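You operate a simulated robot arm through the tools that you are given. There is no shell and no other tool.

Carry out the task below with a simulated robot arm. There is one attempt and no reset: what you move stays moved.

JOB
Uncover the tube and press its ring at depth 4, then at 6.
Fine: the tube in the slide of the green press; lid into the red CAPS bin; leave the slide under the press and the depth at 6.

Only the result counts: the job must be done as asked and must still hold three seconds after the hand-in. Knocking over, shifting, dropping, spilling or breaking anything else fails it. Lids that push on must go on centred and level and be pressed home; caps that screw on are set level and turned clockwise until they are tight.

ROBOT AND FRAMES
A 6-joint arm with a four-finger gripper, fixed in place. Base frame: the origin is at the foot of the arm, x ahead of it, y to its left, z up. Units: m, rad, N and s.
With the tool pointing down near the work surface it reaches from about 0.54 to 0.88 m from the base axis. Its first joint turns from -2.897 to 2.897 rad. Payload 3.43 kg.
Tool frame: the origin (TCP) lies between the finger pads and is the grasp point; the fingertips stand 0.03 m ahead of it; z points along the fingers, y is the line along which they close. The gripper opens to 0.12 m. The gripper's body begins 0.085 m behind the TCP.
Orientation is that of the tool frame in the base frame, as a unit quaternion [w, x, y, z]. With the fingers straight down and closing along the base's y, the tool's x points along the base's -x, its y along +y and its z along -z.

CONTROLS
- The arm moves only by the tool jog_arm. Its argument "rows" is a list of rows, each a list of 7 numbers: the shift along the base's x, y, z in units of 40 mm (1.0 is 40 mm), then the turn, a rotation vector about the base's x, y, z in units of 5 degrees (1.0 is 5 degrees), then the opening in per cent of the stroke, from 0 (shut) to 100 (fully open). In form: [[dx, dy, dz, ax, ay, az, gripper], ...]. A call has 1 to 20 rows; each row shifts and turns the commanded pose from where the row before left it. A call with a number of a shift or a turn outside -1 to 1 is refused whole. Rows are played at 5 a second. More than 0.05 m and 0.15 rad between two rows, or a gripper value outside its range, and nothing of the call is played. Where a pose cannot be reached the arm comes as near as it can. A force on the tool above 40 N (or 10 N above the force at the start of the call, whichever is more), or a blocked arm, ends the call early, and 0.2 s more pass. The fingers move at their own pace and stop on an object; they squeeze with about 41 N. The grip force told is the motor's: it shows also when the fingers shut on nothing. Time passes only in rows, and 0.2 s behind the last, so rows that do not move let the fingers close. It gives the time, the measured TCP pose, the force on the tool (base axes), the opening and the grip force at its end, in the units of the frame above (readings bear some noise), with the torque about the TCP (base axes, N m) and any sound that the robot's microphone picked up.
- Cameras (640 x 400 px; columns grow to the right, rows downward): "scene" is fixed at [0.3964, -0.5004, 1.6376]; the picture's right is [0.71, 0.71, -0.01], its down [0.71, -0.71, 0.02] and it looks along [0.01, -0.02, -1.00] (base axes); focal length 296 px, centre (320, 200). "wrist" rides on the gripper at [0.071, -0.017, -0.121] in the tool frame; the picture's right is [0.23, 0.97, 0.00], its down [-0.81, 0.19, -0.55] and it looks along [-0.54, 0.13, 0.83] (tool axes); focal length 275 px, centre (320, 200). There is no depth. A picture from a camera that has moved, and an enlarged one, comes with that camera's place and axes in the base frame and with its lens. The place of the scene camera against the robot may be out by one fixed shift of up to 0.012 m in any direction.
- get_image(camera): a new picture of that camera. The clock stands still meanwhile.
- raise_lower(by): slides the trunk up (or, below 0, down) by that many m; the arm rides with it, the base frame stays. It gives what a move gives, with no picture.
- zoom(camera, box): a new picture of the part [left, top, right, bottom] of that camera's present view, enlarged. The clock stands still meanwhile.
- sign_off(): hands the job in; it is judged then, once.

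Nothing tells you positions but the pictures and the camera data. Unless the task says otherwise, let go and move clear before handing in.

The tools are called after "Call:" as name(argument=value, ...) on one line, values as JSON. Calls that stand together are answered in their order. jog_arm: Moves the arm, as the interface text tells. Its arguments: {"type":"object","properties":{"rows":{"type":"array","items":{"type":"array","items":{"type":"number"}}}},"required":["rows"]} The other tools are called the same way: raise_lower (by) slides the trunk up or down; get_image (camera) takes a picture; zoom (camera, box) takes an enlarged picture of a part of a camera's view; sign_off () hands the job in.

At the start:

```text
t: 0.0
ee_pos: [0.3757, -0.3185, 1.2496]
orientation: [0.0, 0.0, 1.0, 0.0]
wrist_force: [0.0, -0.9, -0.3]
ft_torque: [0.01, 0.04, -0.01]
gripper_width: 0.12
finger_force: 0.1
trunk travel left (down, up): [-0.3, 0.24]
```

scene: 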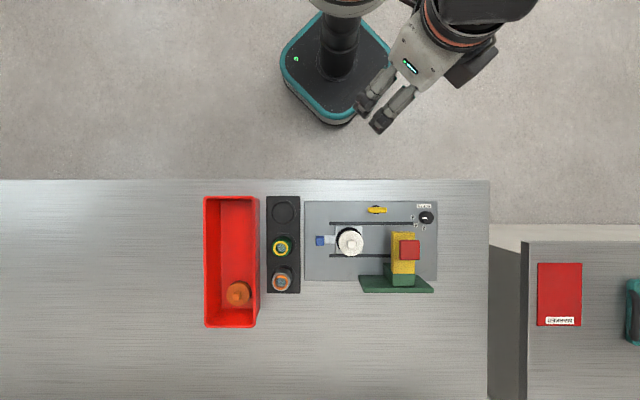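
wrist: 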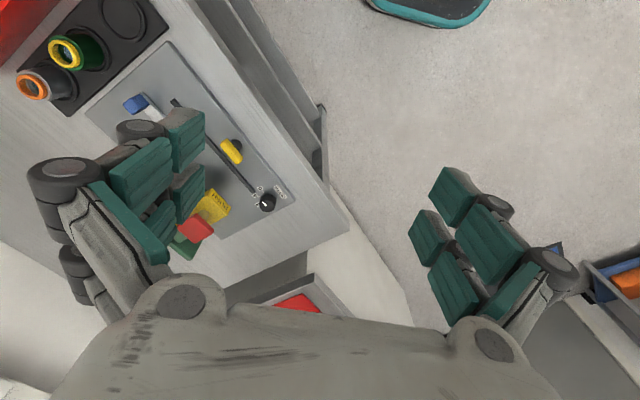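

I see a table with a red bin, a black rack holding rings or tubes, and a grey press plate with a slide, a white-lidded tube and a green press with a red button. I'll zoom in to learn the details before moving.

Call:
zoom(camera="scene", box=[300, 190, 450, 300])

Call:
zoom(camera="scene", box=[195, 185, 325, 335])

Call:
zoom(camera="wrist", box=[0, 0, 320, 320])

Call:
zoom(camera="scene", box=[480, 220, 640, 400])

Call:
zoom(camera="scene", box=[400, 195, 450, 235])

```text
3.64 times, centred on (375, 245) of scene
camera zoom: at [0.3964, -0.5004, 1.6376], right [0.71, 0.71, -0.01], down [0.71, -0.71, 0.02], along [0.01, -0.02, -1.0], focal length 1077 px, centre (120, 36)
```

zoom: 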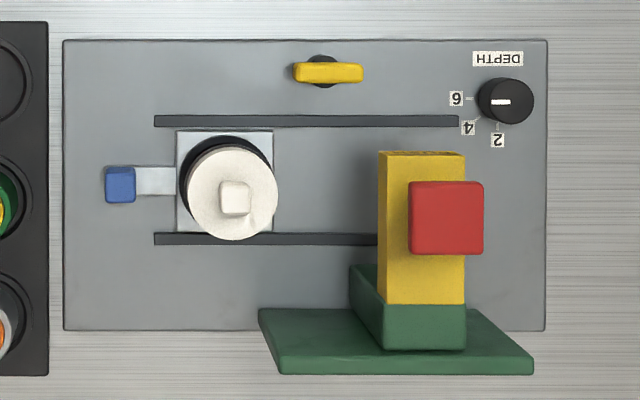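

```text
2.67 times, centred on (260, 260) of scene
camera zoom: at [0.3964, -0.5004, 1.6376], right [0.71, 0.71, -0.01], down [0.71, -0.71, 0.02], along [0.01, -0.02, -1.0], focal length 790 px, centre (480, 40)
```

zoom: 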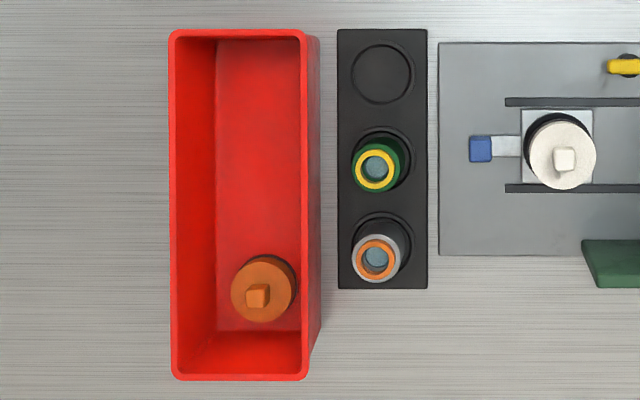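

```text
1.25 times, centred on (160, 160) of wrist
camera zoom: at [0.304, -0.3358, 1.3712], right [-0.23, 0.97, 0.0], down [0.81, 0.19, 0.55], along [0.54, 0.13, -0.83], focal length 344 px, centre (520, 250)
```

zoom: 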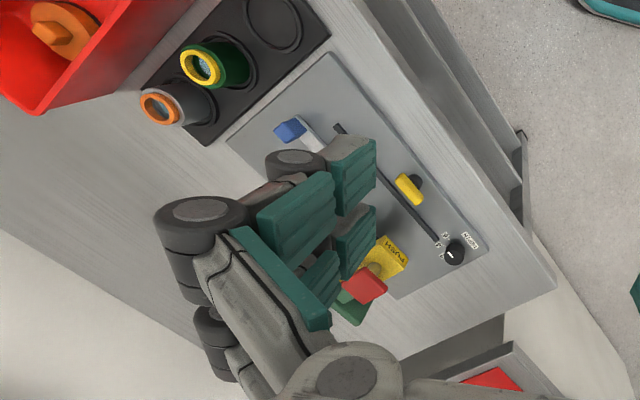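

```text
2.22 times, centred on (560, 310) of scene
camera zoom: at [0.3964, -0.5004, 1.6376], right [0.71, 0.71, -0.01], down [0.71, -0.71, 0.02], along [0.01, -0.02, -1.0], focal length 658 px, centre (-213, -44)
```

zoom: 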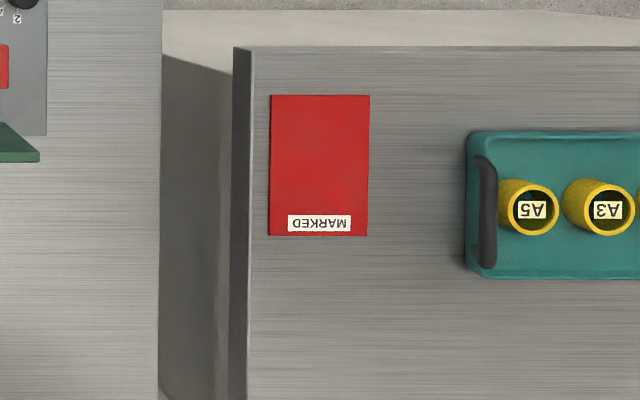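

```text
10.00 times, centred on (425, 215) of scene
camera zoom: at [0.3964, -0.5004, 1.6376], right [0.71, 0.71, -0.01], down [0.71, -0.71, 0.02], along [0.01, -0.02, -1.0], focal length 2962 px, centre (-730, 50)
```

zoom: 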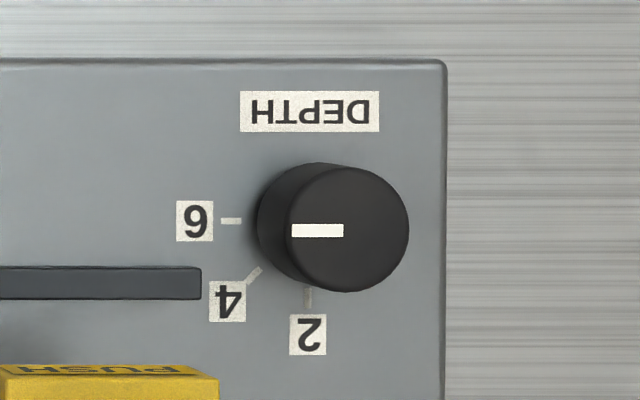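

The table surface looks to be near z≈0.9, with the press head top near 1.06. I'll turn the tool 45° to line up with the slide and move over the plate, staying above the press, to look closer.

Call:
jog_arm(rows=[[0.3, -0.3, -0.2, 0, 0, -1, 100], [0.3, -0.3, -0.2, 0, 0, -1, 100], [0.3, -0.3, -0.2, 0, 0, -1, 100], [0.3, -0.3, -0.2, 0, 0, -1, 100], [0.3, -0.3, -0.2, 0, 0, -1, 100], [0.3, -0.3, -0.2, 0, 0, -1, 100], [0.3, -0.3, -0.2, 0, 0, -1, 100], [0.3, -0.3, -0.2, 0, 0, -1, 100], [0.3, -0.3, -0.2, 0, 0, -1, 100], [0, 0, 0, 0, 0, 0, 100]])

Call:
get_image(camera="wrist")

Call:
get_image(camera="scene")

```text
t: 2.2
ee_pos: [0.4835, -0.4254, 1.1793]
orientation: [0.0, 0.384, 0.923, 0.0]
wrist_force: [-0.1, 0.1, 0.0]
ft_torque: [-0.01, -0.05, 0.01]
gripper_width: 0.1201
finger_force: 0.1
trunk travel left (down, up): [-0.3, 0.24]
```

```text
taken
camera wrist: at [0.4217, -0.3885, 1.2997], right [0.53, 0.85, 0.0], down [0.71, -0.44, 0.55], along [0.47, -0.29, -0.83], focal length 275 px, centre (320, 200)
```

wrist: 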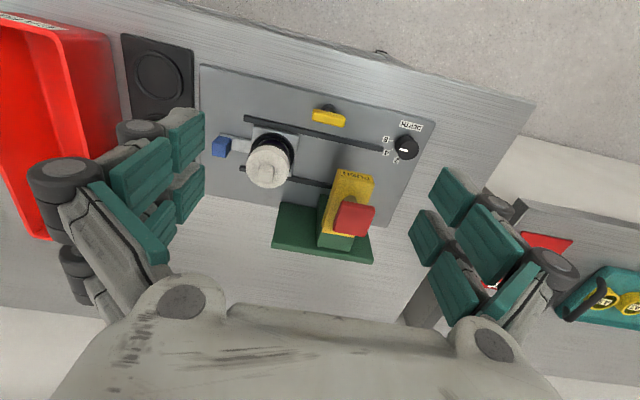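

```text
taken
```

scene: 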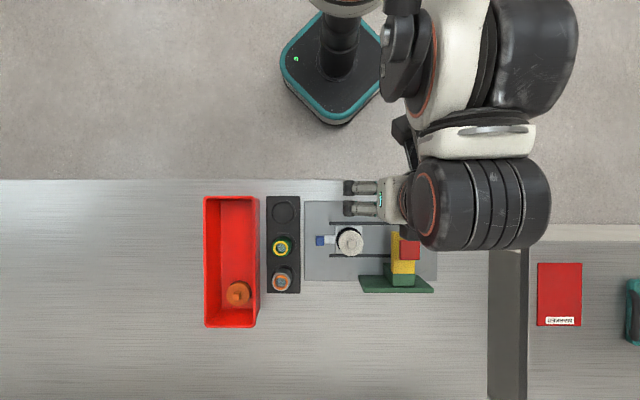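

The arm is lined up and the plate is in view. I'll zoom in on the lid, latch, press and dial.

Call:
zoom(camera="wrist", box=[200, 90, 300, 190])

Call:
zoom(camera="wrist", box=[270, 90, 440, 270])

Call:
zoom(camera="scene", box=[310, 195, 430, 270])

Call:
zoom(camera="wrist", box=[0, 0, 130, 100])

```text
4.00 times, centred on (250, 140) of wrist
camera zoom: at [0.4217, -0.3885, 1.2997], right [0.53, 0.85, 0.0], down [0.71, -0.44, 0.55], along [0.47, -0.29, -0.83], focal length 1101 px, centre (600, 440)
```

zoom: 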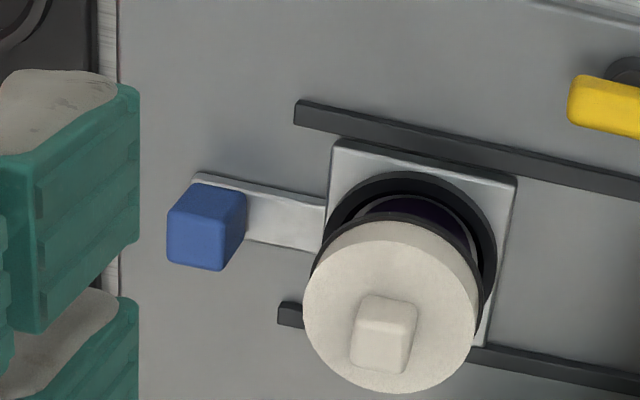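

```text
2.22 times, centred on (355, 180) of wrist
camera zoom: at [0.4217, -0.3885, 1.2997], right [0.53, 0.85, 0.0], down [0.71, -0.44, 0.55], along [0.47, -0.29, -0.83], focal length 612 px, centre (242, 244)
```

zoom: 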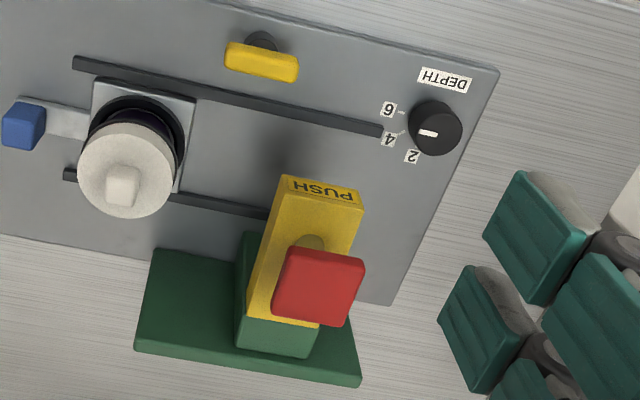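

```text
5.33 times, centred on (370, 232) of scene
camera zoom: at [0.3964, -0.5004, 1.6376], right [0.71, 0.71, -0.01], down [0.71, -0.71, 0.02], along [0.01, -0.02, -1.0], focal length 1580 px, centre (53, 27)
```

zoom: 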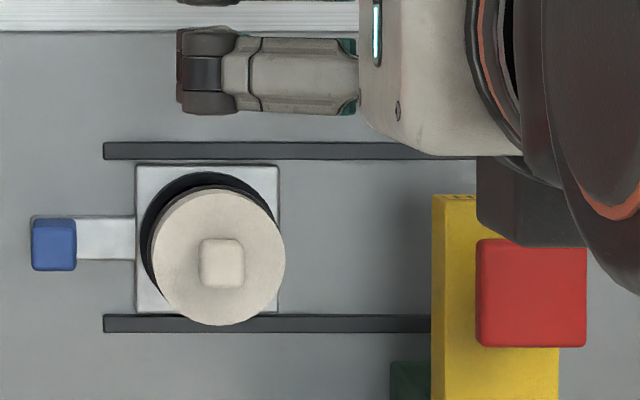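

```text
4.00 times, centred on (65, 50) of wrist
camera zoom: at [0.4217, -0.3885, 1.2997], right [0.53, 0.85, 0.0], down [0.71, -0.44, 0.55], along [0.47, -0.29, -0.83], focal length 1101 px, centre (1340, 800)
```

zoom: 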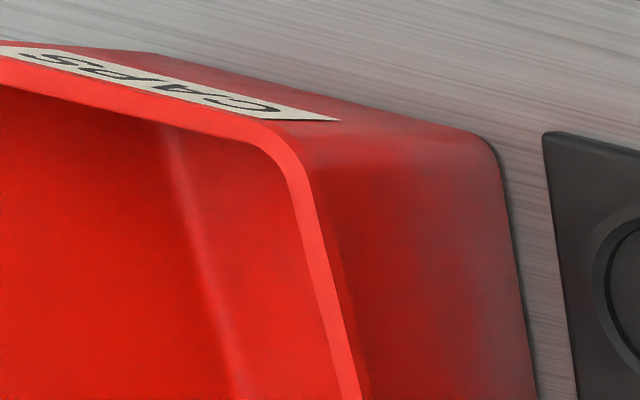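

The lid has a square knob, the slide has a blue handle, and there is a small yellow lever beside the rail. The head reads "PUSH" under a red button. I'll move in for a lower view of the lid and the lever.

Call:
jog_arm(rows=[[-0.434, -0.167, -0.667, 0, 0, 0, 100], [-0.434, -0.167, -0.667, 0, 0, 0, 100], [-0.434, -0.167, -0.667, 0, 0, 0, 100], [0, 0, 0, 0, 0, 0, 100]])

Call:
get_image(camera="wrist")

Call:
zoom(camera="wrist", box=[200, 140, 440, 300])

Call:
zoom(camera="wrist", box=[300, 80, 440, 200])

```text
t: 3.2
ee_pos: [0.4327, -0.4465, 1.0986]
orientation: [0.0, 0.383, 0.924, 0.0]
wrist_force: [0.1, 0.0, 0.2]
ft_torque: [-0.02, 0.0, -0.08]
gripper_width: 0.1198
finger_force: 0.1
trunk travel left (down, up): [-0.3, 0.24]
```

```text
taken
camera wrist: at [0.371, -0.4093, 1.2201], right [0.53, 0.85, 0.0], down [0.71, -0.44, 0.55], along [0.47, -0.29, -0.83], focal length 275 px, centre (320, 200)
```

wrist: 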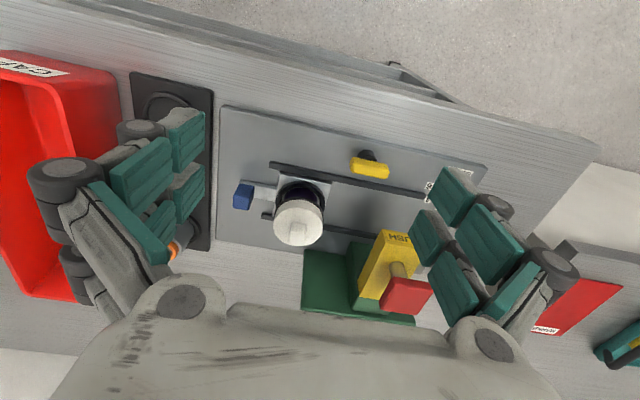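

```text
2.50 times, centred on (320, 220) of wrist
camera zoom: at [0.371, -0.4093, 1.2201], right [0.53, 0.85, 0.0], down [0.71, -0.44, 0.55], along [0.47, -0.29, -0.83], focal length 688 px, centre (320, 150)
```

zoom: 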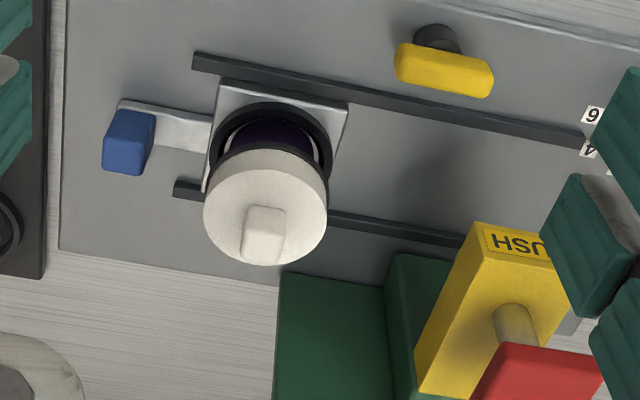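

```text
3.33 times, centred on (370, 140) of wrist
camera zoom: at [0.371, -0.4093, 1.2201], right [0.53, 0.85, 0.0], down [0.71, -0.44, 0.55], along [0.47, -0.29, -0.83], focal length 918 px, centre (153, 400)
```

zoom: 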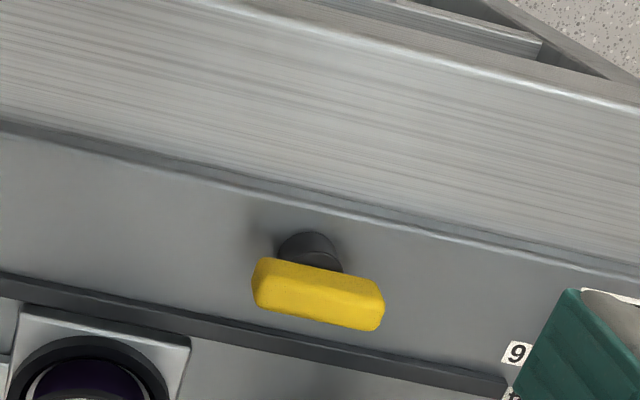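

The lid is smooth-sided with a block on top. I'll go straight above it to measure its axis, staying higher than the press.

Call:
jog_arm(rows=[[0, 0, 0.75, 0, 0, 0, 70], [0.597, -0.5525, 0, 0, 0, 0, 70], [0.597, -0.5525, 0, 0, 0, 0, 70], [0.597, -0.5525, 0, 0, 0, 0, 70], [0.597, -0.5525, 0, 0, 0, 0, 70], [0, 0, 0, 0, 0, 0, 70]])

Call:
get_image(camera="wrist")

Call:
zoom(camera="wrist", box=[240, 20, 400, 160])

Call:
get_image(camera="scene")

```text
t: 4.6
ee_pos: [0.5276, -0.5352, 1.1272]
orientation: [0.0, 0.383, 0.924, 0.0]
wrist_force: [0.3, 0.3, -0.6]
ft_torque: [-0.02, 0.01, 0.0]
gripper_width: 0.0837
finger_force: 0.1
trunk travel left (down, up): [-0.3, 0.24]
```

```text
taken
camera wrist: at [0.4647, -0.4986, 1.248], right [0.53, 0.85, 0.0], down [0.71, -0.44, 0.55], along [0.47, -0.29, -0.83], focal length 275 px, centre (320, 200)
```

wrist: 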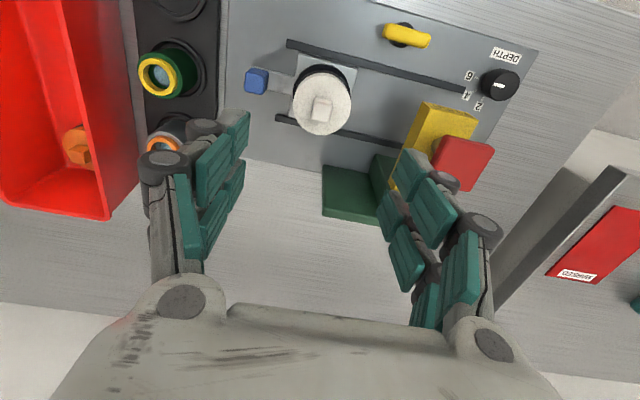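

```text
2.86 times, centred on (320, 90) of wrist
camera zoom: at [0.4647, -0.4986, 1.248], right [0.53, 0.85, 0.0], down [0.71, -0.44, 0.55], along [0.47, -0.29, -0.83], focal length 786 px, centre (320, 514)
```

zoom: 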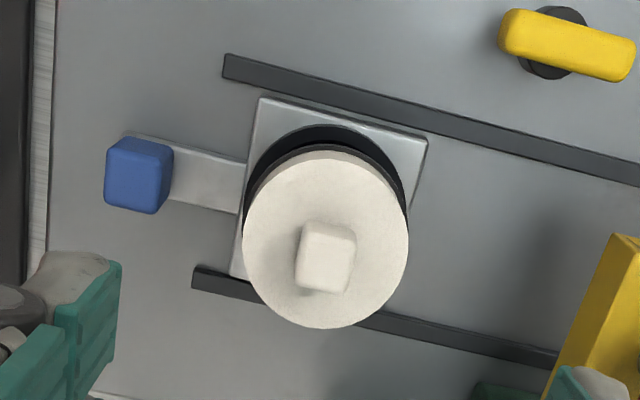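

```text
taken
```

scene: 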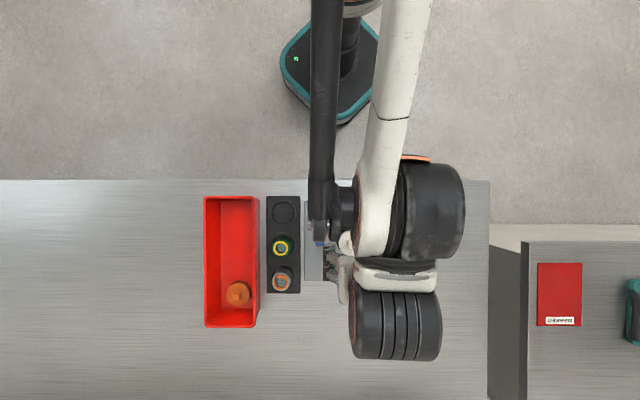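

The lid top sits near z≈0.971, with its centre at about x=0.526, y=−0.534 and a diameter of about 57 mm. I'll tilt the wrist for a side view to check lid thickness and the height of the cup below it.

Call:
jog_arm(rows=[[-0.358, 0.358, 0, -0.707, -0.707, 0, 100], [-0.358, 0.358, 0, -0.707, -0.707, 0, 100], [-0.358, 0.358, -0.28, -0.707, -0.707, 0, 100], [-0.358, 0.358, -0.28, -0.707, -0.707, 0, 100], [-0.358, 0.358, -0.56, -0.707, -0.707, 0, 100], [-0.358, 0.358, -0.56, -0.707, -0.707, 0, 100], [0, 0, 0, 0, 0, 0, 100]])

Call:
get_image(camera="wrist")

Call:
zoom(camera="wrist", box=[240, 140, 360, 230])

Call:
zoom(camera="wrist", box=[320, 120, 460, 240])

```text
t: 6.2
ee_pos: [0.4389, -0.4474, 1.0621]
orientation: [0.239, 0.369, 0.893, -0.099]
wrist_force: [0.3, 0.3, -0.2]
ft_torque: [0.01, 0.0, 0.0]
gripper_width: 0.1196
finger_force: 0.0
trunk travel left (down, up): [-0.3, 0.24]
```

```text
taken
camera wrist: at [0.3411, -0.3747, 1.1306], right [0.55, 0.83, -0.12], down [0.44, -0.17, 0.88], along [0.71, -0.53, -0.45], focal length 275 px, centre (320, 200)
```

wrist: 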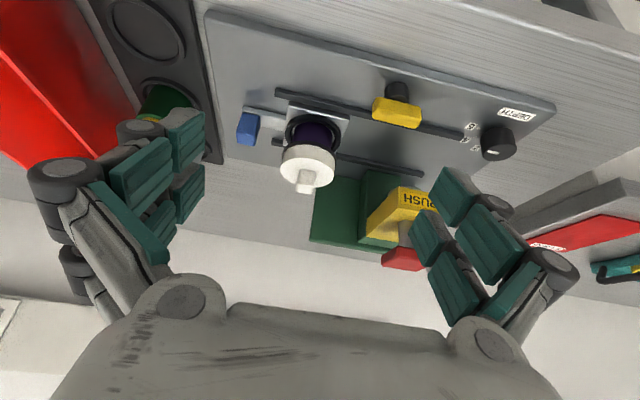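

```text
4.44 times, centred on (300, 185) of wrist
camera zoom: at [0.3411, -0.3747, 1.1306], right [0.55, 0.83, -0.12], down [0.44, -0.17, 0.88], along [0.71, -0.53, -0.45], focal length 1224 px, centre (409, 267)
```

zoom: 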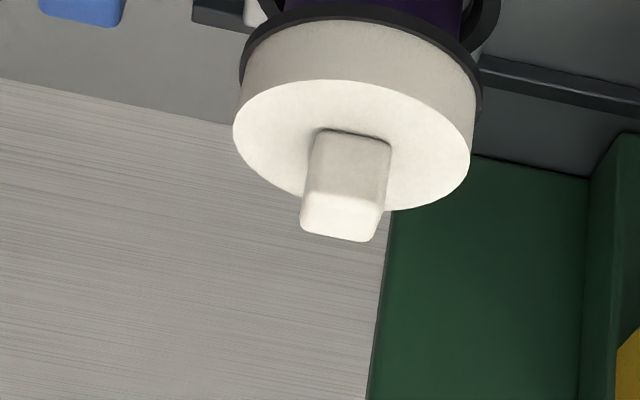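

```text
3.33 times, centred on (390, 180) of wrist
camera zoom: at [0.3411, -0.3747, 1.1306], right [0.55, 0.83, -0.12], down [0.44, -0.17, 0.88], along [0.71, -0.53, -0.45], focal length 918 px, centre (87, 267)
```

zoom: 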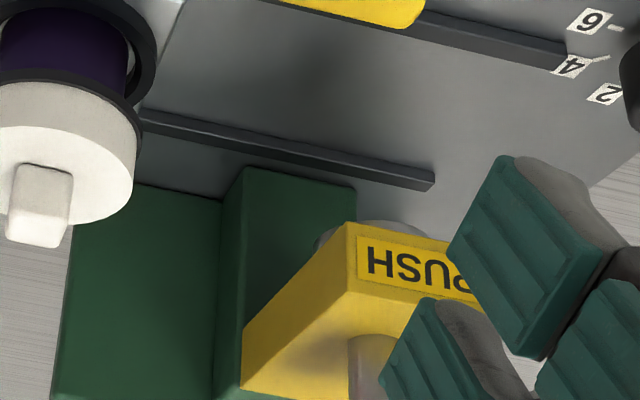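

I can see a tube with a purple body, a lid about 16 mm thick and a square knob. I'll zoom in on the area between lid and cup, and on the lever.

Call:
zoom(camera="wrist", box=[230, 80, 360, 200])

Call:
zoom(camera="wrist", box=[360, 70, 530, 180])

```text
3.33 times, centred on (295, 140) of wrist
camera zoom: at [0.3411, -0.3747, 1.1306], right [0.55, 0.83, -0.12], down [0.44, -0.17, 0.88], along [0.71, -0.53, -0.45], focal length 918 px, centre (403, 400)
```

zoom: 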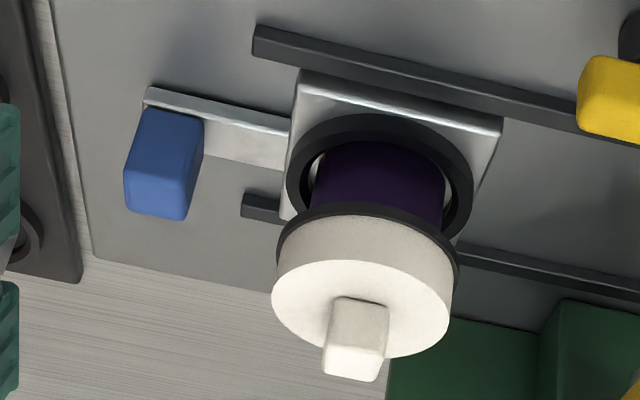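

```text
3.64 times, centred on (445, 125) of wrist
camera zoom: at [0.3411, -0.3747, 1.1306], right [0.55, 0.83, -0.12], down [0.44, -0.17, 0.88], along [0.71, -0.53, -0.45], focal length 1001 px, centre (-134, 473)
```

zoom: 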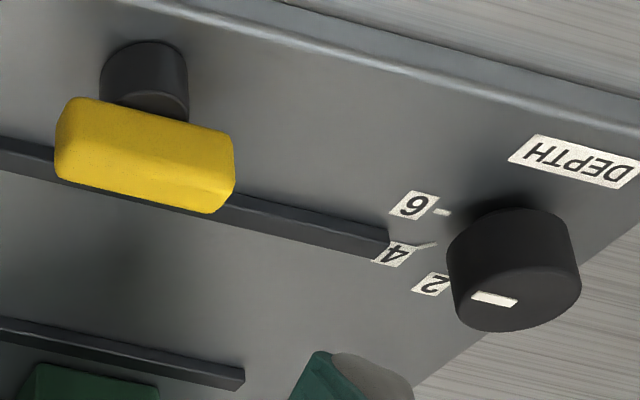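

The lid body spans about z 0.952–0.971, with the knob above it, and the tube stands in a collar on the slide. I'll grip the lid closing across the slide so the fingers stay clear of the press, so I'm untilting and yawing +90° now.

Call:
jog_arm(rows=[[0, 0, 0.28, 0.707, 0.707, 0, 100], [0, 0, 0.28, 0.707, 0.707, 0, 100], [0, 0, 0.28, 0.707, 0.707, 0, 100], [0, 0, 0.28, 0.707, 0.707, 0, 100], [0, 0, 0.28, 0.707, 0.707, 0, 100], [0, 0, 0.28, 0.707, 0.707, 0, 100], [0.155, -0.155, 0, 0, 0, 1, 100], [0.155, -0.155, 0, 0, 0, 1, 100], [0.155, -0.155, 0, 0, 0, 1, 100], [0.155, -0.155, 0, 0, 0, 1, 100], [0.155, -0.155, 0, 0, 0, 1, 100], [0.155, -0.155, 0, 0, 0, 1, 100], [0.155, -0.155, 0, 0, 0, 1, 100], [0.155, -0.155, 0, 0, 0, 1, 100], [0.155, -0.155, 0, 0, 0, 1, 100], [0.155, -0.155, 0, 0, 0, 1, 100], [0.155, -0.155, 0, 0, 0, 1, 100], [0.155, -0.155, 0, 0, 0, 1, 100], [0.155, -0.155, 0, 0, 0, 1, 100], [0.155, -0.155, 0, 0, 0, 1, 100]])

Call:
jog_arm(rows=[[0, 0, 0, 0, 0, 1, 100], [0, 0, 0, 0, 0, 1, 100], [0, 0, 0, 0, 0, 1, 100], [0, 0, 0, 0, 0, 1, 100], [0, 0, 0, 0, 0, 0, 100]])

Call:
get_image(camera="wrist")

Call:
get_image(camera="scene")

```text
t: 10.4
ee_pos: [0.5288, -0.5364, 1.1274]
orientation: [0.001, -0.217, 0.976, -0.001]
wrist_force: [-0.2, 0.5, 0.2]
ft_torque: [-0.01, 0.0, 0.01]
gripper_width: 0.1202
finger_force: 0.1
trunk travel left (down, up): [-0.3, 0.24]
```

```text
t: 11.6
ee_pos: [0.5271, -0.5348, 1.1274]
orientation: [0.0, -0.383, 0.924, 0.0]
wrist_force: [-0.1, 0.2, 0.2]
ft_torque: [0.01, 0.04, 0.04]
gripper_width: 0.12
finger_force: 0.1
trunk travel left (down, up): [-0.3, 0.24]
```

```text
taken
camera wrist: at [0.489, -0.5985, 1.2486], right [-0.85, 0.52, 0.0], down [0.44, 0.71, 0.55], along [0.29, 0.47, -0.83], focal length 275 px, centre (320, 200)
```

wrist: 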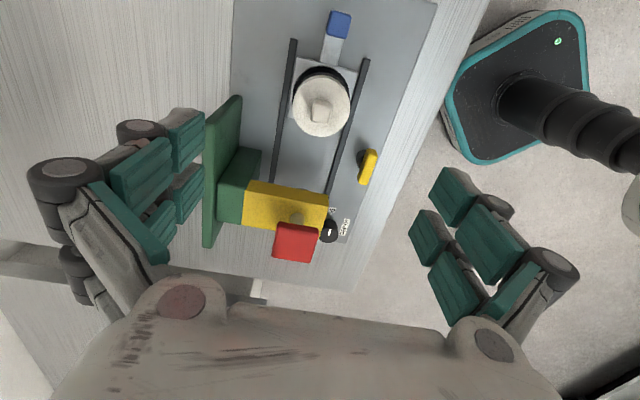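

```text
taken
```

scene: 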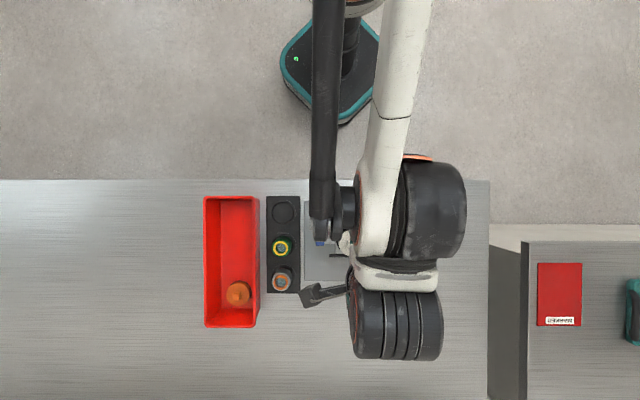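

My prediction of the lid centre matches this view, so the TCP is directly above the lid. I'll lower around the lid now.

Call:
jog_arm(rows=[[0, 0, -0.8, 0, 0, 0, 80], [0, 0, -0.8, 0, 0, 0, 80], [0, 0, -0.8, 0, 0, 0, 80], [0, 0, -0.8, 0, 0, 0, 80], [0, 0, -0.7, 0, 0, 0, 80], [0, 0, 0, 0, 0, 0, 80]])

Call:
get_image(camera="wrist")

Call:
get_image(camera="scene")

```text
t: 13.0
ee_pos: [0.5265, -0.5364, 0.9735]
orientation: [0.0, -0.382, 0.924, 0.0]
wrist_force: [0.0, 0.0, -0.6]
ft_torque: [-0.01, 0.0, -0.02]
gripper_width: 0.096
finger_force: 0.1
trunk travel left (down, up): [-0.3, 0.24]
```

```text
taken
camera wrist: at [0.4892, -0.5996, 1.0932], right [-0.85, 0.53, 0.0], down [0.44, 0.71, 0.55], along [0.29, 0.47, -0.83], focal length 275 px, centre (320, 200)
```

wrist: 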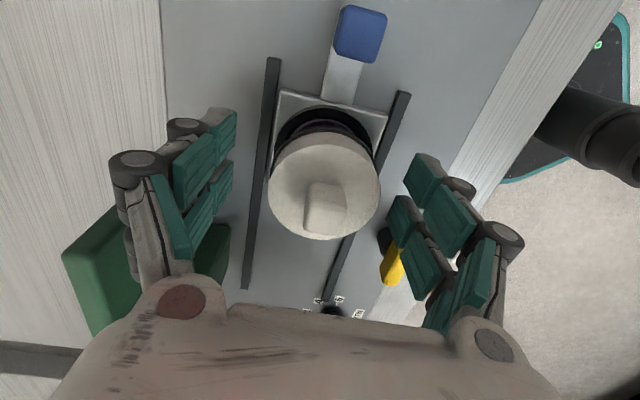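

```text
taken
```

scene: 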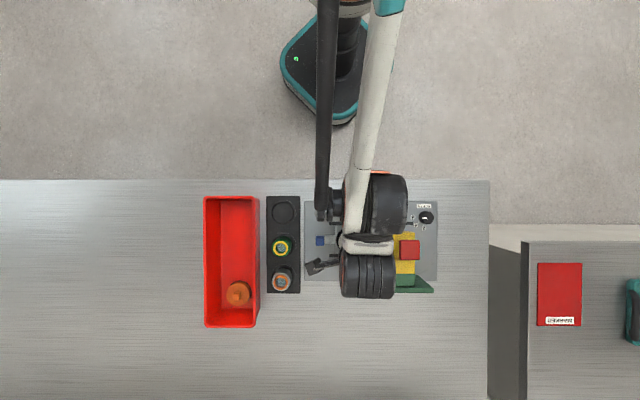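

The lid is centred between the fingers, so I'll close on it.

Call:
jog_arm(rows=[[0, 0, 0, 0, 0, 0, 60], [0, 0, 0, 0, 0, 0, 40], [0, 0, 0, 0, 0, 0, 30], [0, 0, 0, 0, 0, 0, 30], [0, 0, 0, 0, 0, 0, 30]])

Call:
get_image(camera="wrist")

```text
t: 14.2
ee_pos: [0.5281, -0.5369, 0.972]
orientation: [0.0, -0.383, 0.924, 0.0]
wrist_force: [0.3, -0.4, 1.2]
ft_torque: [0.03, -0.02, 0.0]
gripper_width: 0.0525
finger_force: 41.6
trunk travel left (down, up): [-0.3, 0.24]
```

```text
taken
camera wrist: at [0.4892, -0.5996, 1.0935], right [-0.85, 0.53, 0.0], down [0.44, 0.71, 0.55], along [0.29, 0.47, -0.83], focal length 275 px, centre (320, 200)
```

wrist: 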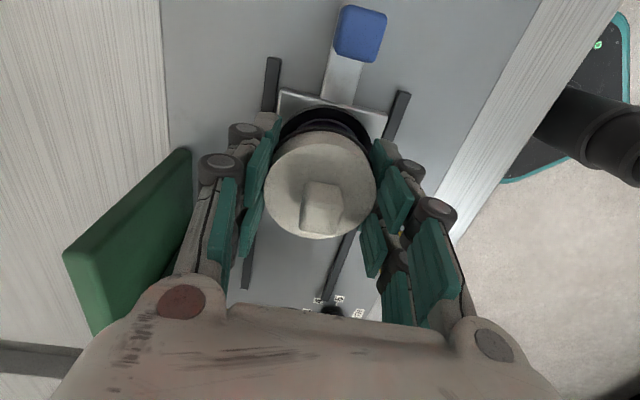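

The lid is held at 52.5 mm. I'll try a gentle upward pull and watch the force.

Call:
jog_arm(rows=[[0, 0, 0.05, 0, 0, 0, 30], [0, 0, 0.05, 0, 0, 0, 30]])

```text
t: 14.8
ee_pos: [0.5288, -0.5349, 0.9758]
orientation: [0.001, -0.383, 0.924, 0.0]
wrist_force: [-0.2, -0.7, 0.9]
ft_torque: [0.01, -0.01, -0.01]
gripper_width: 0.0523
finger_force: 40.6
trunk travel left (down, up): [-0.3, 0.24]
```

Call:
zoom(camera="wrist", box=[240, 60, 420, 240])

Call:
jog_arm(rows=[[0, 0, 0.1, 0, 0, 0, 30], [0, 0, 0.1, 0, 0, 0, 30]])

Call:
zoom(camera="wrist", box=[240, 60, 420, 240])

```text
2.22 times, centred on (330, 150) of wrist
camera zoom: at [0.4895, -0.5988, 1.0972], right [-0.85, 0.53, 0.0], down [0.44, 0.71, 0.55], along [0.29, 0.47, -0.83], focal length 612 px, centre (298, 311)
```

zoom: 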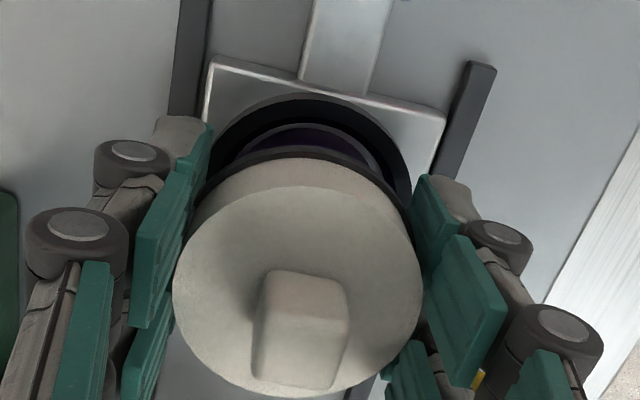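

```text
t: 15.4
ee_pos: [0.5274, -0.5356, 0.9847]
orientation: [-0.001, -0.383, 0.924, 0.0]
wrist_force: [-0.2, 0.9, -0.4]
ft_torque: [0.02, -0.03, 0.01]
gripper_width: 0.0539
finger_force: 0.6
trunk travel left (down, up): [-0.3, 0.24]
```

```text
2.22 times, centred on (330, 150) of wrist
camera zoom: at [0.4889, -0.5993, 1.1053], right [-0.85, 0.53, 0.0], down [0.44, 0.71, 0.55], along [0.29, 0.47, -0.83], focal length 612 px, centre (298, 311)
```

zoom: 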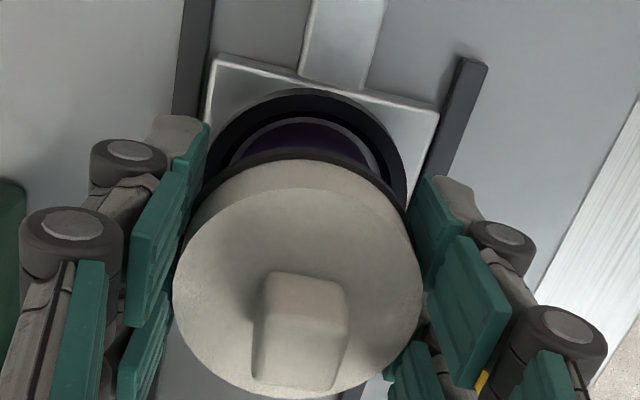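

The lid seems to rise with the gripper, but the grip force reads low. I'll hold still and recheck.

Call:
jog_arm(rows=[[0, 0, 0, 0, 0, 0, 30], [0, 0, 0, 0, 0, 0, 30]])

Call:
get_image(camera="wrist")

```text
t: 16.0
ee_pos: [0.5284, -0.5356, 0.9836]
orientation: [0.001, -0.383, 0.924, 0.0]
wrist_force: [-0.8, -0.3, -0.3]
ft_torque: [-0.01, -0.01, -0.01]
gripper_width: 0.052
finger_force: 41.1
trunk travel left (down, up): [-0.3, 0.24]
```

```text
taken
camera wrist: at [0.489, -0.5994, 1.1051], right [-0.85, 0.53, 0.0], down [0.44, 0.71, 0.55], along [0.29, 0.47, -0.83], focal length 275 px, centre (320, 200)
```

wrist: 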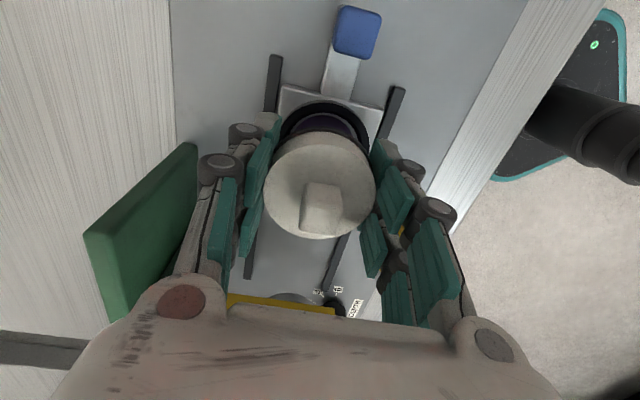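

Call:
jog_arm(rows=[[0, 0, 0.15, 0, 0, 0, 30], [0, 0, 0.15, 0, 0, 0, 30], [0, 0, 0, 0, 0, 0, 30], [0, 0, 0, 0, 0, 0, 30]])

Call:
zoom(camera="wrist", box=[250, 70, 400, 170])

Call:
zoom(camera="scene", box=[295, 195, 445, 300])

```text
t: 17.0
ee_pos: [0.5276, -0.5372, 0.9959]
orientation: [0.0, -0.383, 0.924, 0.0]
wrist_force: [0.6, -0.3, 0.3]
ft_torque: [0.03, -0.03, 0.01]
gripper_width: 0.0523
finger_force: 41.1
trunk travel left (down, up): [-0.3, 0.24]
```

```text
4.00 times, centred on (325, 120) of wrist
camera zoom: at [0.4892, -0.6002, 1.1171], right [-0.85, 0.53, 0.0], down [0.44, 0.71, 0.55], along [0.29, 0.47, -0.83], focal length 1101 px, centre (300, 520)
```

zoom: 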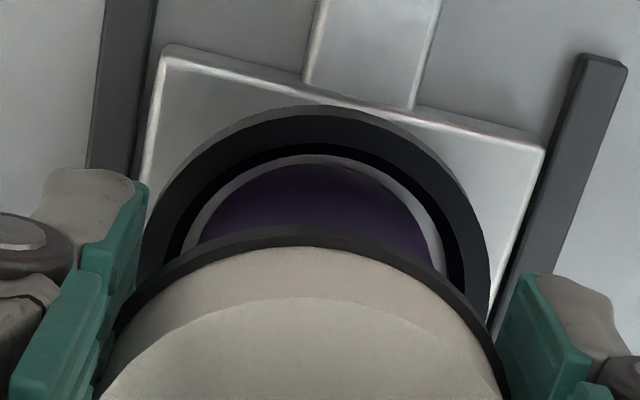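

```text
3.81 times, centred on (370, 248) of scene
camera zoom: at [0.3964, -0.5004, 1.6376], right [0.71, 0.71, -0.01], down [0.71, -0.71, 0.02], along [0.01, -0.02, -1.0], focal length 1128 px, centre (130, 19)
```

zoom: 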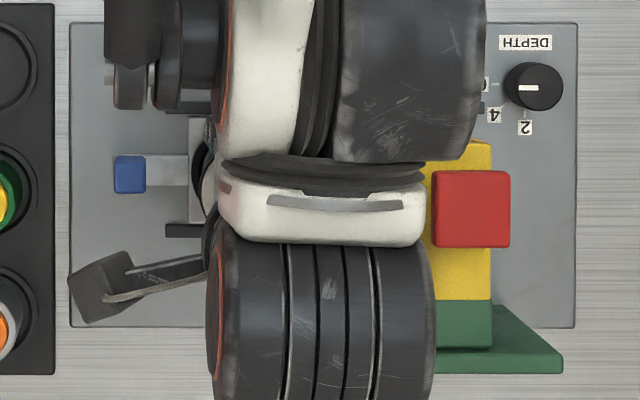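

Call:
jog_arm(rows=[[0, 0, 0.3, 0, 0, 0, 30], [0, 0, 0.3, 0, 0, 0, 30], [0, 0, 0.3, 0, 0, 0, 30], [0, 0, 0, 0, 0, 0, 30], [0, 0, 0, 0, 0, 0, 30]])

Call:
zoom(camera="wrist", box=[230, 40, 410, 180])

```text
t: 18.2
ee_pos: [0.5283, -0.5356, 1.0325]
orientation: [0.0, -0.383, 0.924, 0.0]
wrist_force: [0.1, -0.7, -1.0]
ft_torque: [0.02, 0.0, 0.03]
gripper_width: 0.0521
finger_force: 41.2
trunk travel left (down, up): [-0.3, 0.24]
```

```text
2.86 times, centred on (320, 110) of wrist
camera zoom: at [0.4899, -0.5995, 1.1534], right [-0.85, 0.53, 0.0], down [0.44, 0.71, 0.55], along [0.29, 0.47, -0.83], focal length 786 px, centre (320, 457)
```

zoom: 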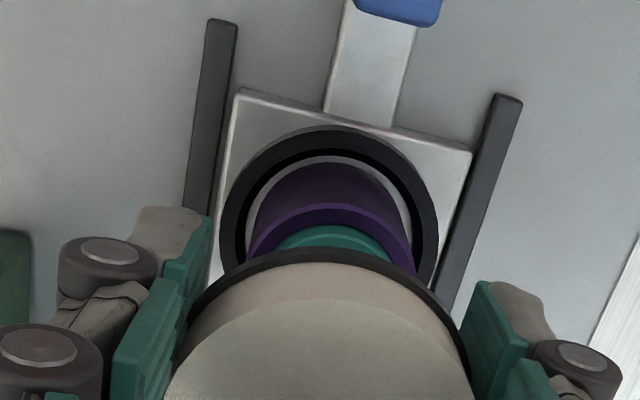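

The lid has come off and the tube stays in the slide, purple with a teal ring. I'll raise the lid, carry it over the rack and stop above the red CAPS bin.

Call:
jog_arm(rows=[[0, 0, 0.9, 0, 0, 0, 30], [0, 0, 0.9, 0, 0, 0, 30], [-0.647, -0.594, 0, 0, 0, 0, 30], [-0.647, -0.594, 0, 0, 0, 0, 30], [-0.647, -0.594, 0, 0, 0, 0, 30], [-0.647, -0.594, 0, 0, 0, 0, 30], [-0.647, -0.594, 0, 0, 0, 0, 30], [-0.647, -0.594, 0, 0, 0, 0, 30], [-0.647, -0.594, 0, 0, 0, 0, 30], [-0.647, -0.594, 0, 0, 0, 0, 30], [0, 0, 0, 0, 0, 0, 30]])

Call:
get_image(camera="wrist")

Call:
get_image(camera="scene")

```text
t: 20.6
ee_pos: [0.3189, -0.7258, 1.1043]
orientation: [0.0, -0.382, 0.924, 0.0]
wrist_force: [-0.7, -0.1, -0.1]
ft_torque: [-0.01, 0.02, -0.01]
gripper_width: 0.0521
finger_force: 41.1
trunk travel left (down, up): [-0.3, 0.24]
```

```text
taken
camera wrist: at [0.2809, -0.7892, 1.2253], right [-0.85, 0.53, 0.0], down [0.44, 0.71, 0.55], along [0.29, 0.47, -0.83], focal length 275 px, centre (320, 200)
```

wrist: 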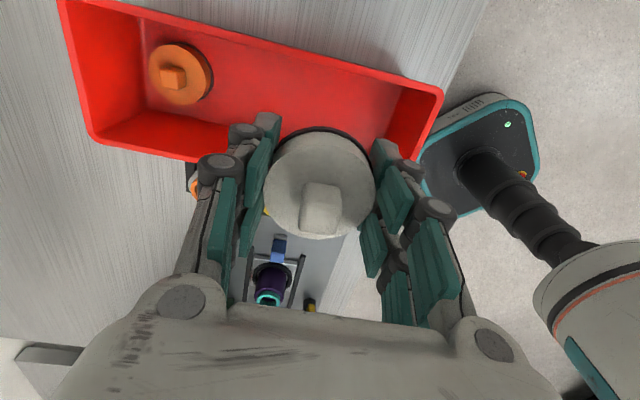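

```text
taken
```

scene: 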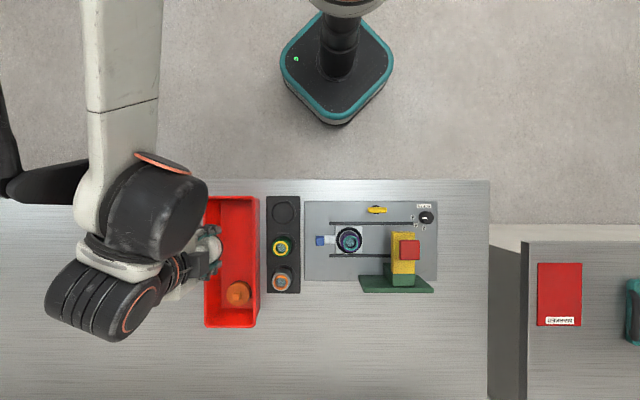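

The lid is above the bin, clear of the orange lid. I'll shift 10 mm toward the centre, lower inside and check for contact.

Call:
jog_arm(rows=[[0.18, 0.18, 0, 0, 0, 0, 30], [0, 0, -0.9, 0, 0, 0, 30], [0, 0, -0.9, 0, 0, 0, 30], [0, 0, -0.9, 0, 0, 0, 30], [0, 0, -0.6, 0, 0, 0, 30], [0, 0, -0.3, 0, 0, 0, 30], [0, 0, 0, 0, 0, 0, 30]])

Call:
get_image(camera="wrist")

Call:
get_image(camera="scene")

```text
t: 22.2
ee_pos: [0.3259, -0.7187, 0.9621]
orientation: [0.0, -0.383, 0.924, 0.0]
wrist_force: [-0.3, -0.5, 0.1]
ft_torque: [-0.01, 0.0, 0.01]
gripper_width: 0.0523
finger_force: 40.8
trunk travel left (down, up): [-0.3, 0.24]
```

```text
taken
camera wrist: at [0.2878, -0.7821, 1.0827], right [-0.85, 0.53, 0.0], down [0.44, 0.71, 0.55], along [0.29, 0.47, -0.83], focal length 275 px, centre (320, 200)
```

wrist: 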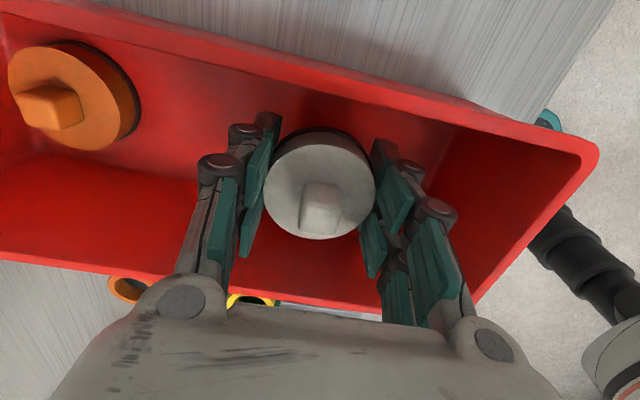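

```text
taken
```

scene: 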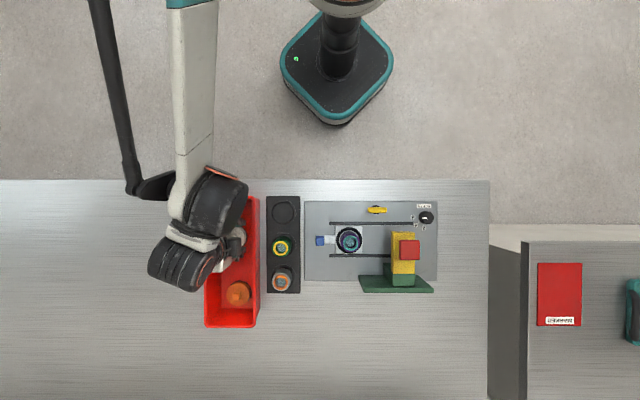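

Call:
jog_arm(rows=[[0, 0, -0.15, 0, 0, 0, 30], [0, 0, -0.15, 0, 0, 0, 30]])

Call:
jog_arm(rows=[[0, 0, -0.1, 0, 0, 0, 30]])

```text
t: 22.8
ee_pos: [0.3273, -0.7193, 0.9492]
orientation: [0.001, -0.383, 0.924, 0.001]
wrist_force: [-0.6, 0.0, -0.2]
ft_torque: [0.03, -0.03, -0.01]
gripper_width: 0.052
finger_force: 40.6
trunk travel left (down, up): [-0.3, 0.24]
```

```text
t: 23.2
ee_pos: [0.3258, -0.7194, 0.9451]
orientation: [0.0, -0.383, 0.924, 0.0]
wrist_force: [0.2, 0.8, -0.4]
ft_torque: [0.01, 0.02, 0.03]
gripper_width: 0.0519
finger_force: 40.3
trunk travel left (down, up): [-0.3, 0.24]
```

Call:
jog_arm(rows=[[0, 0, -0.1, 0, 0, 0, 30]])

Call:
jog_arm(rows=[[0, 0, -0.1, 0, 0, 0, 30]])

```text
t: 23.6
ee_pos: [0.3275, -0.7192, 0.9396]
orientation: [0.0, -0.383, 0.924, 0.0]
wrist_force: [-0.5, -0.1, -0.2]
ft_torque: [-0.03, 0.03, -0.01]
gripper_width: 0.0524
finger_force: 41.2
trunk travel left (down, up): [-0.3, 0.24]
```

```text
t: 24.0
ee_pos: [0.3265, -0.7199, 0.9355]
orientation: [-0.001, -0.384, 0.923, -0.001]
wrist_force: [0.1, -1.3, 0.3]
ft_torque: [-0.01, -0.01, 0.02]
gripper_width: 0.0522
finger_force: 40.8
trunk travel left (down, up): [-0.3, 0.24]
```

There's no contact yet, but the lid is within about 1 cm of the bin floor. I'll release it gently and lift out.

Call:
jog_arm(rows=[[0, 0, 0, 0, 0, 0, 50], [0, 0, 0, 0, 0, 0, 60], [0, 0, 0, 0, 0, 0, 65], [0, 0, 0.5, 0, 0, 0, 65], [0, 0, 0.9, 0, 0, 0, 65], [0, 0, 0.9, 0, 0, 0, 65], [0, 0, 0.9, 0, 0, 0, 65], [0, 0, 0.9, 0, 0, 0, 65], [0, 0, 0, 0, 0, 0, 65]])

Call:
get_image(camera="wrist")

Call:
zoom(camera="scene", box=[300, 190, 450, 300])

```text
t: 26.0
ee_pos: [0.3281, -0.7189, 1.1007]
orientation: [0.0, -0.382, 0.924, 0.0]
wrist_force: [0.1, 0.1, 0.0]
ft_torque: [0.01, 0.04, 0.01]
gripper_width: 0.0779
finger_force: 0.1
trunk travel left (down, up): [-0.3, 0.24]
```

```text
taken
camera wrist: at [0.2892, -0.7827, 1.2216], right [-0.85, 0.53, 0.0], down [0.44, 0.71, 0.55], along [0.29, 0.47, -0.83], focal length 275 px, centre (320, 200)
```

wrist: 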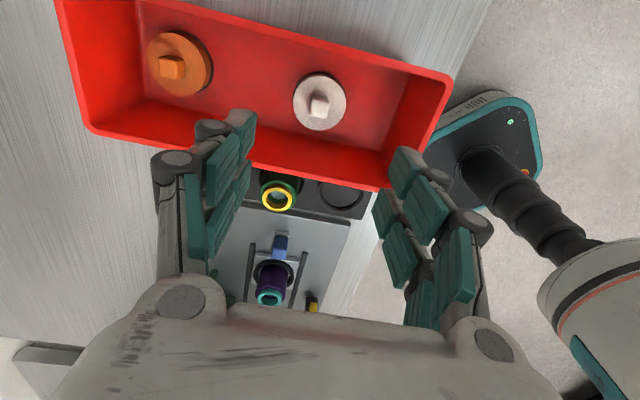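

```text
3.64 times, centred on (375, 245) of scene
camera zoom: at [0.3964, -0.5004, 1.6376], right [0.71, 0.71, -0.01], down [0.71, -0.71, 0.02], along [0.01, -0.02, -1.0], focal length 1077 px, centre (120, 36)
```

zoom: 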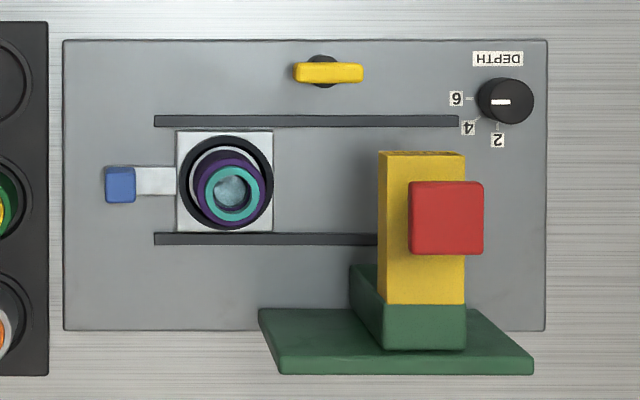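

The lid rests flat in the CAPS bin, and the tube with its teal ring is uncovered. Next I'll move above the blue slide handle.

Call:
jog_arm(rows=[[0.739, 0.678, 0, 0, 0, 0, 65], [0.739, 0.678, 0, 0, 0, 0, 65], [0.739, 0.678, 0, 0, 0, 0, 65], [0.739, 0.678, 0, 0, 0, 0, 65], [0.739, 0.678, 0, 0, 0, 0, 65], [0, 0, -0.5, 0, 0, 0, 65], [0, 0, 0, 0, 0, 0, 65]])

Call:
get_image(camera="wrist")

Call:
zoom(camera="wrist", box=[220, 40, 420, 220])

```text
t: 27.6
ee_pos: [0.4773, -0.5806, 1.0765]
orientation: [0.001, -0.383, 0.924, 0.0]
wrist_force: [0.8, -0.4, -0.6]
ft_torque: [0.04, 0.01, 0.01]
gripper_width: 0.0778
finger_force: 0.0
trunk travel left (down, up): [-0.3, 0.24]
```

```text
taken
camera wrist: at [0.4384, -0.6444, 1.1975], right [-0.85, 0.53, 0.0], down [0.44, 0.71, 0.55], along [0.29, 0.47, -0.83], focal length 275 px, centre (320, 200)
```

wrist: 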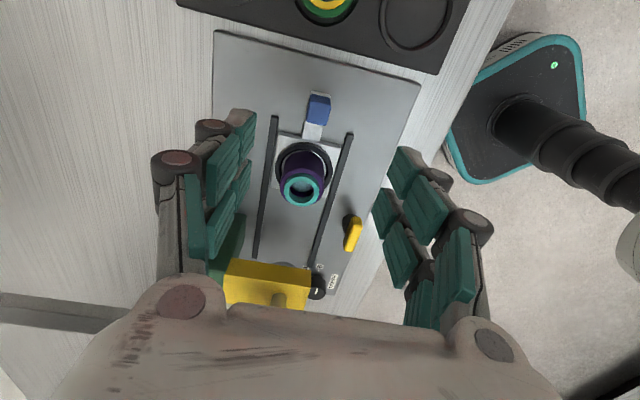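

```text
2.22 times, centred on (320, 130) of wrist
camera zoom: at [0.4384, -0.6444, 1.1975], right [-0.85, 0.53, 0.0], down [0.44, 0.71, 0.55], along [0.29, 0.47, -0.83], focal length 612 px, centre (320, 356)
```

zoom: 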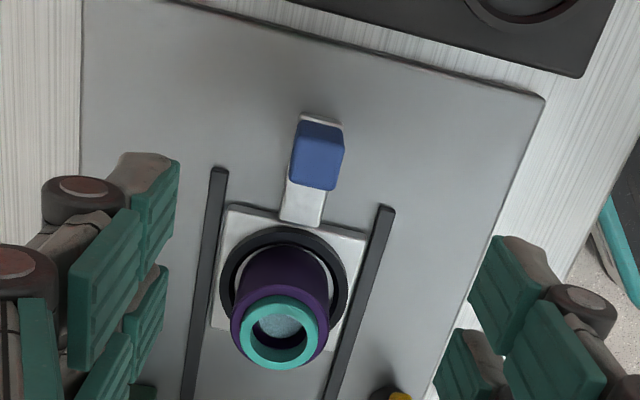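

The handle lies on the tool axis as predicted. I'll lower around it and grip.

Call:
jog_arm(rows=[[0, 0, -0.82, 0, 0, 0, 55], [0, 0, -0.82, 0, 0, 0, 55], [0, 0, -0.82, 0, 0, 0, 55], [0, 0, -0.5, 0, 0, 0, 55], [0, 0, -0.3, 0, 0, 0, 55], [0, 0, 0, 0, 0, 0, 55]])

Call:
get_image(camera="wrist")

```text
t: 29.0
ee_pos: [0.4743, -0.5823, 0.9484]
orientation: [0.0, -0.382, 0.924, 0.0]
wrist_force: [0.0, 0.5, -0.4]
ft_torque: [0.0, -0.02, -0.03]
gripper_width: 0.0658
finger_force: 0.1
trunk travel left (down, up): [-0.3, 0.24]
```

```text
taken
camera wrist: at [0.4345, -0.645, 1.0688], right [-0.85, 0.53, 0.0], down [0.44, 0.71, 0.55], along [0.29, 0.47, -0.83], focal length 275 px, centre (320, 200)
```

wrist: 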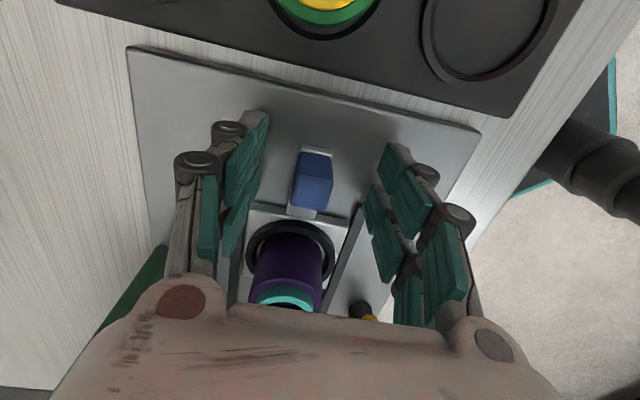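

Call:
jog_arm(rows=[[0.05, -0.05, -0.05, 0, 0, 0, 40], [0, 0, 0, 0, 0, 0, 15], [0, 0, 0, 0, 0, 0, 10], [0, 0, 0, 0, 0, 0, 10]])

Call:
get_image(camera="wrist")

```text
t: 30.0
ee_pos: [0.4755, -0.5851, 0.9475]
orientation: [0.0, -0.383, 0.924, 0.0]
wrist_force: [2.8, -2.8, -1.6]
ft_torque: [-0.22, -0.12, 0.01]
gripper_width: 0.02
finger_force: 44.5
trunk travel left (down, up): [-0.3, 0.24]
```

```text
taken
camera wrist: at [0.4376, -0.6479, 1.0676], right [-0.85, 0.53, 0.0], down [0.44, 0.71, 0.55], along [0.29, 0.47, -0.83], focal length 275 px, centre (320, 200)
```

wrist: 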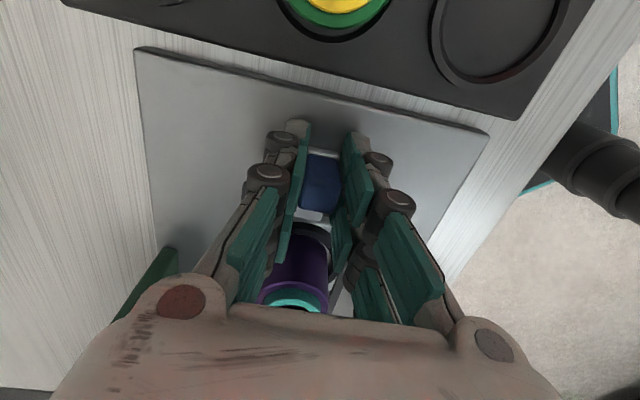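

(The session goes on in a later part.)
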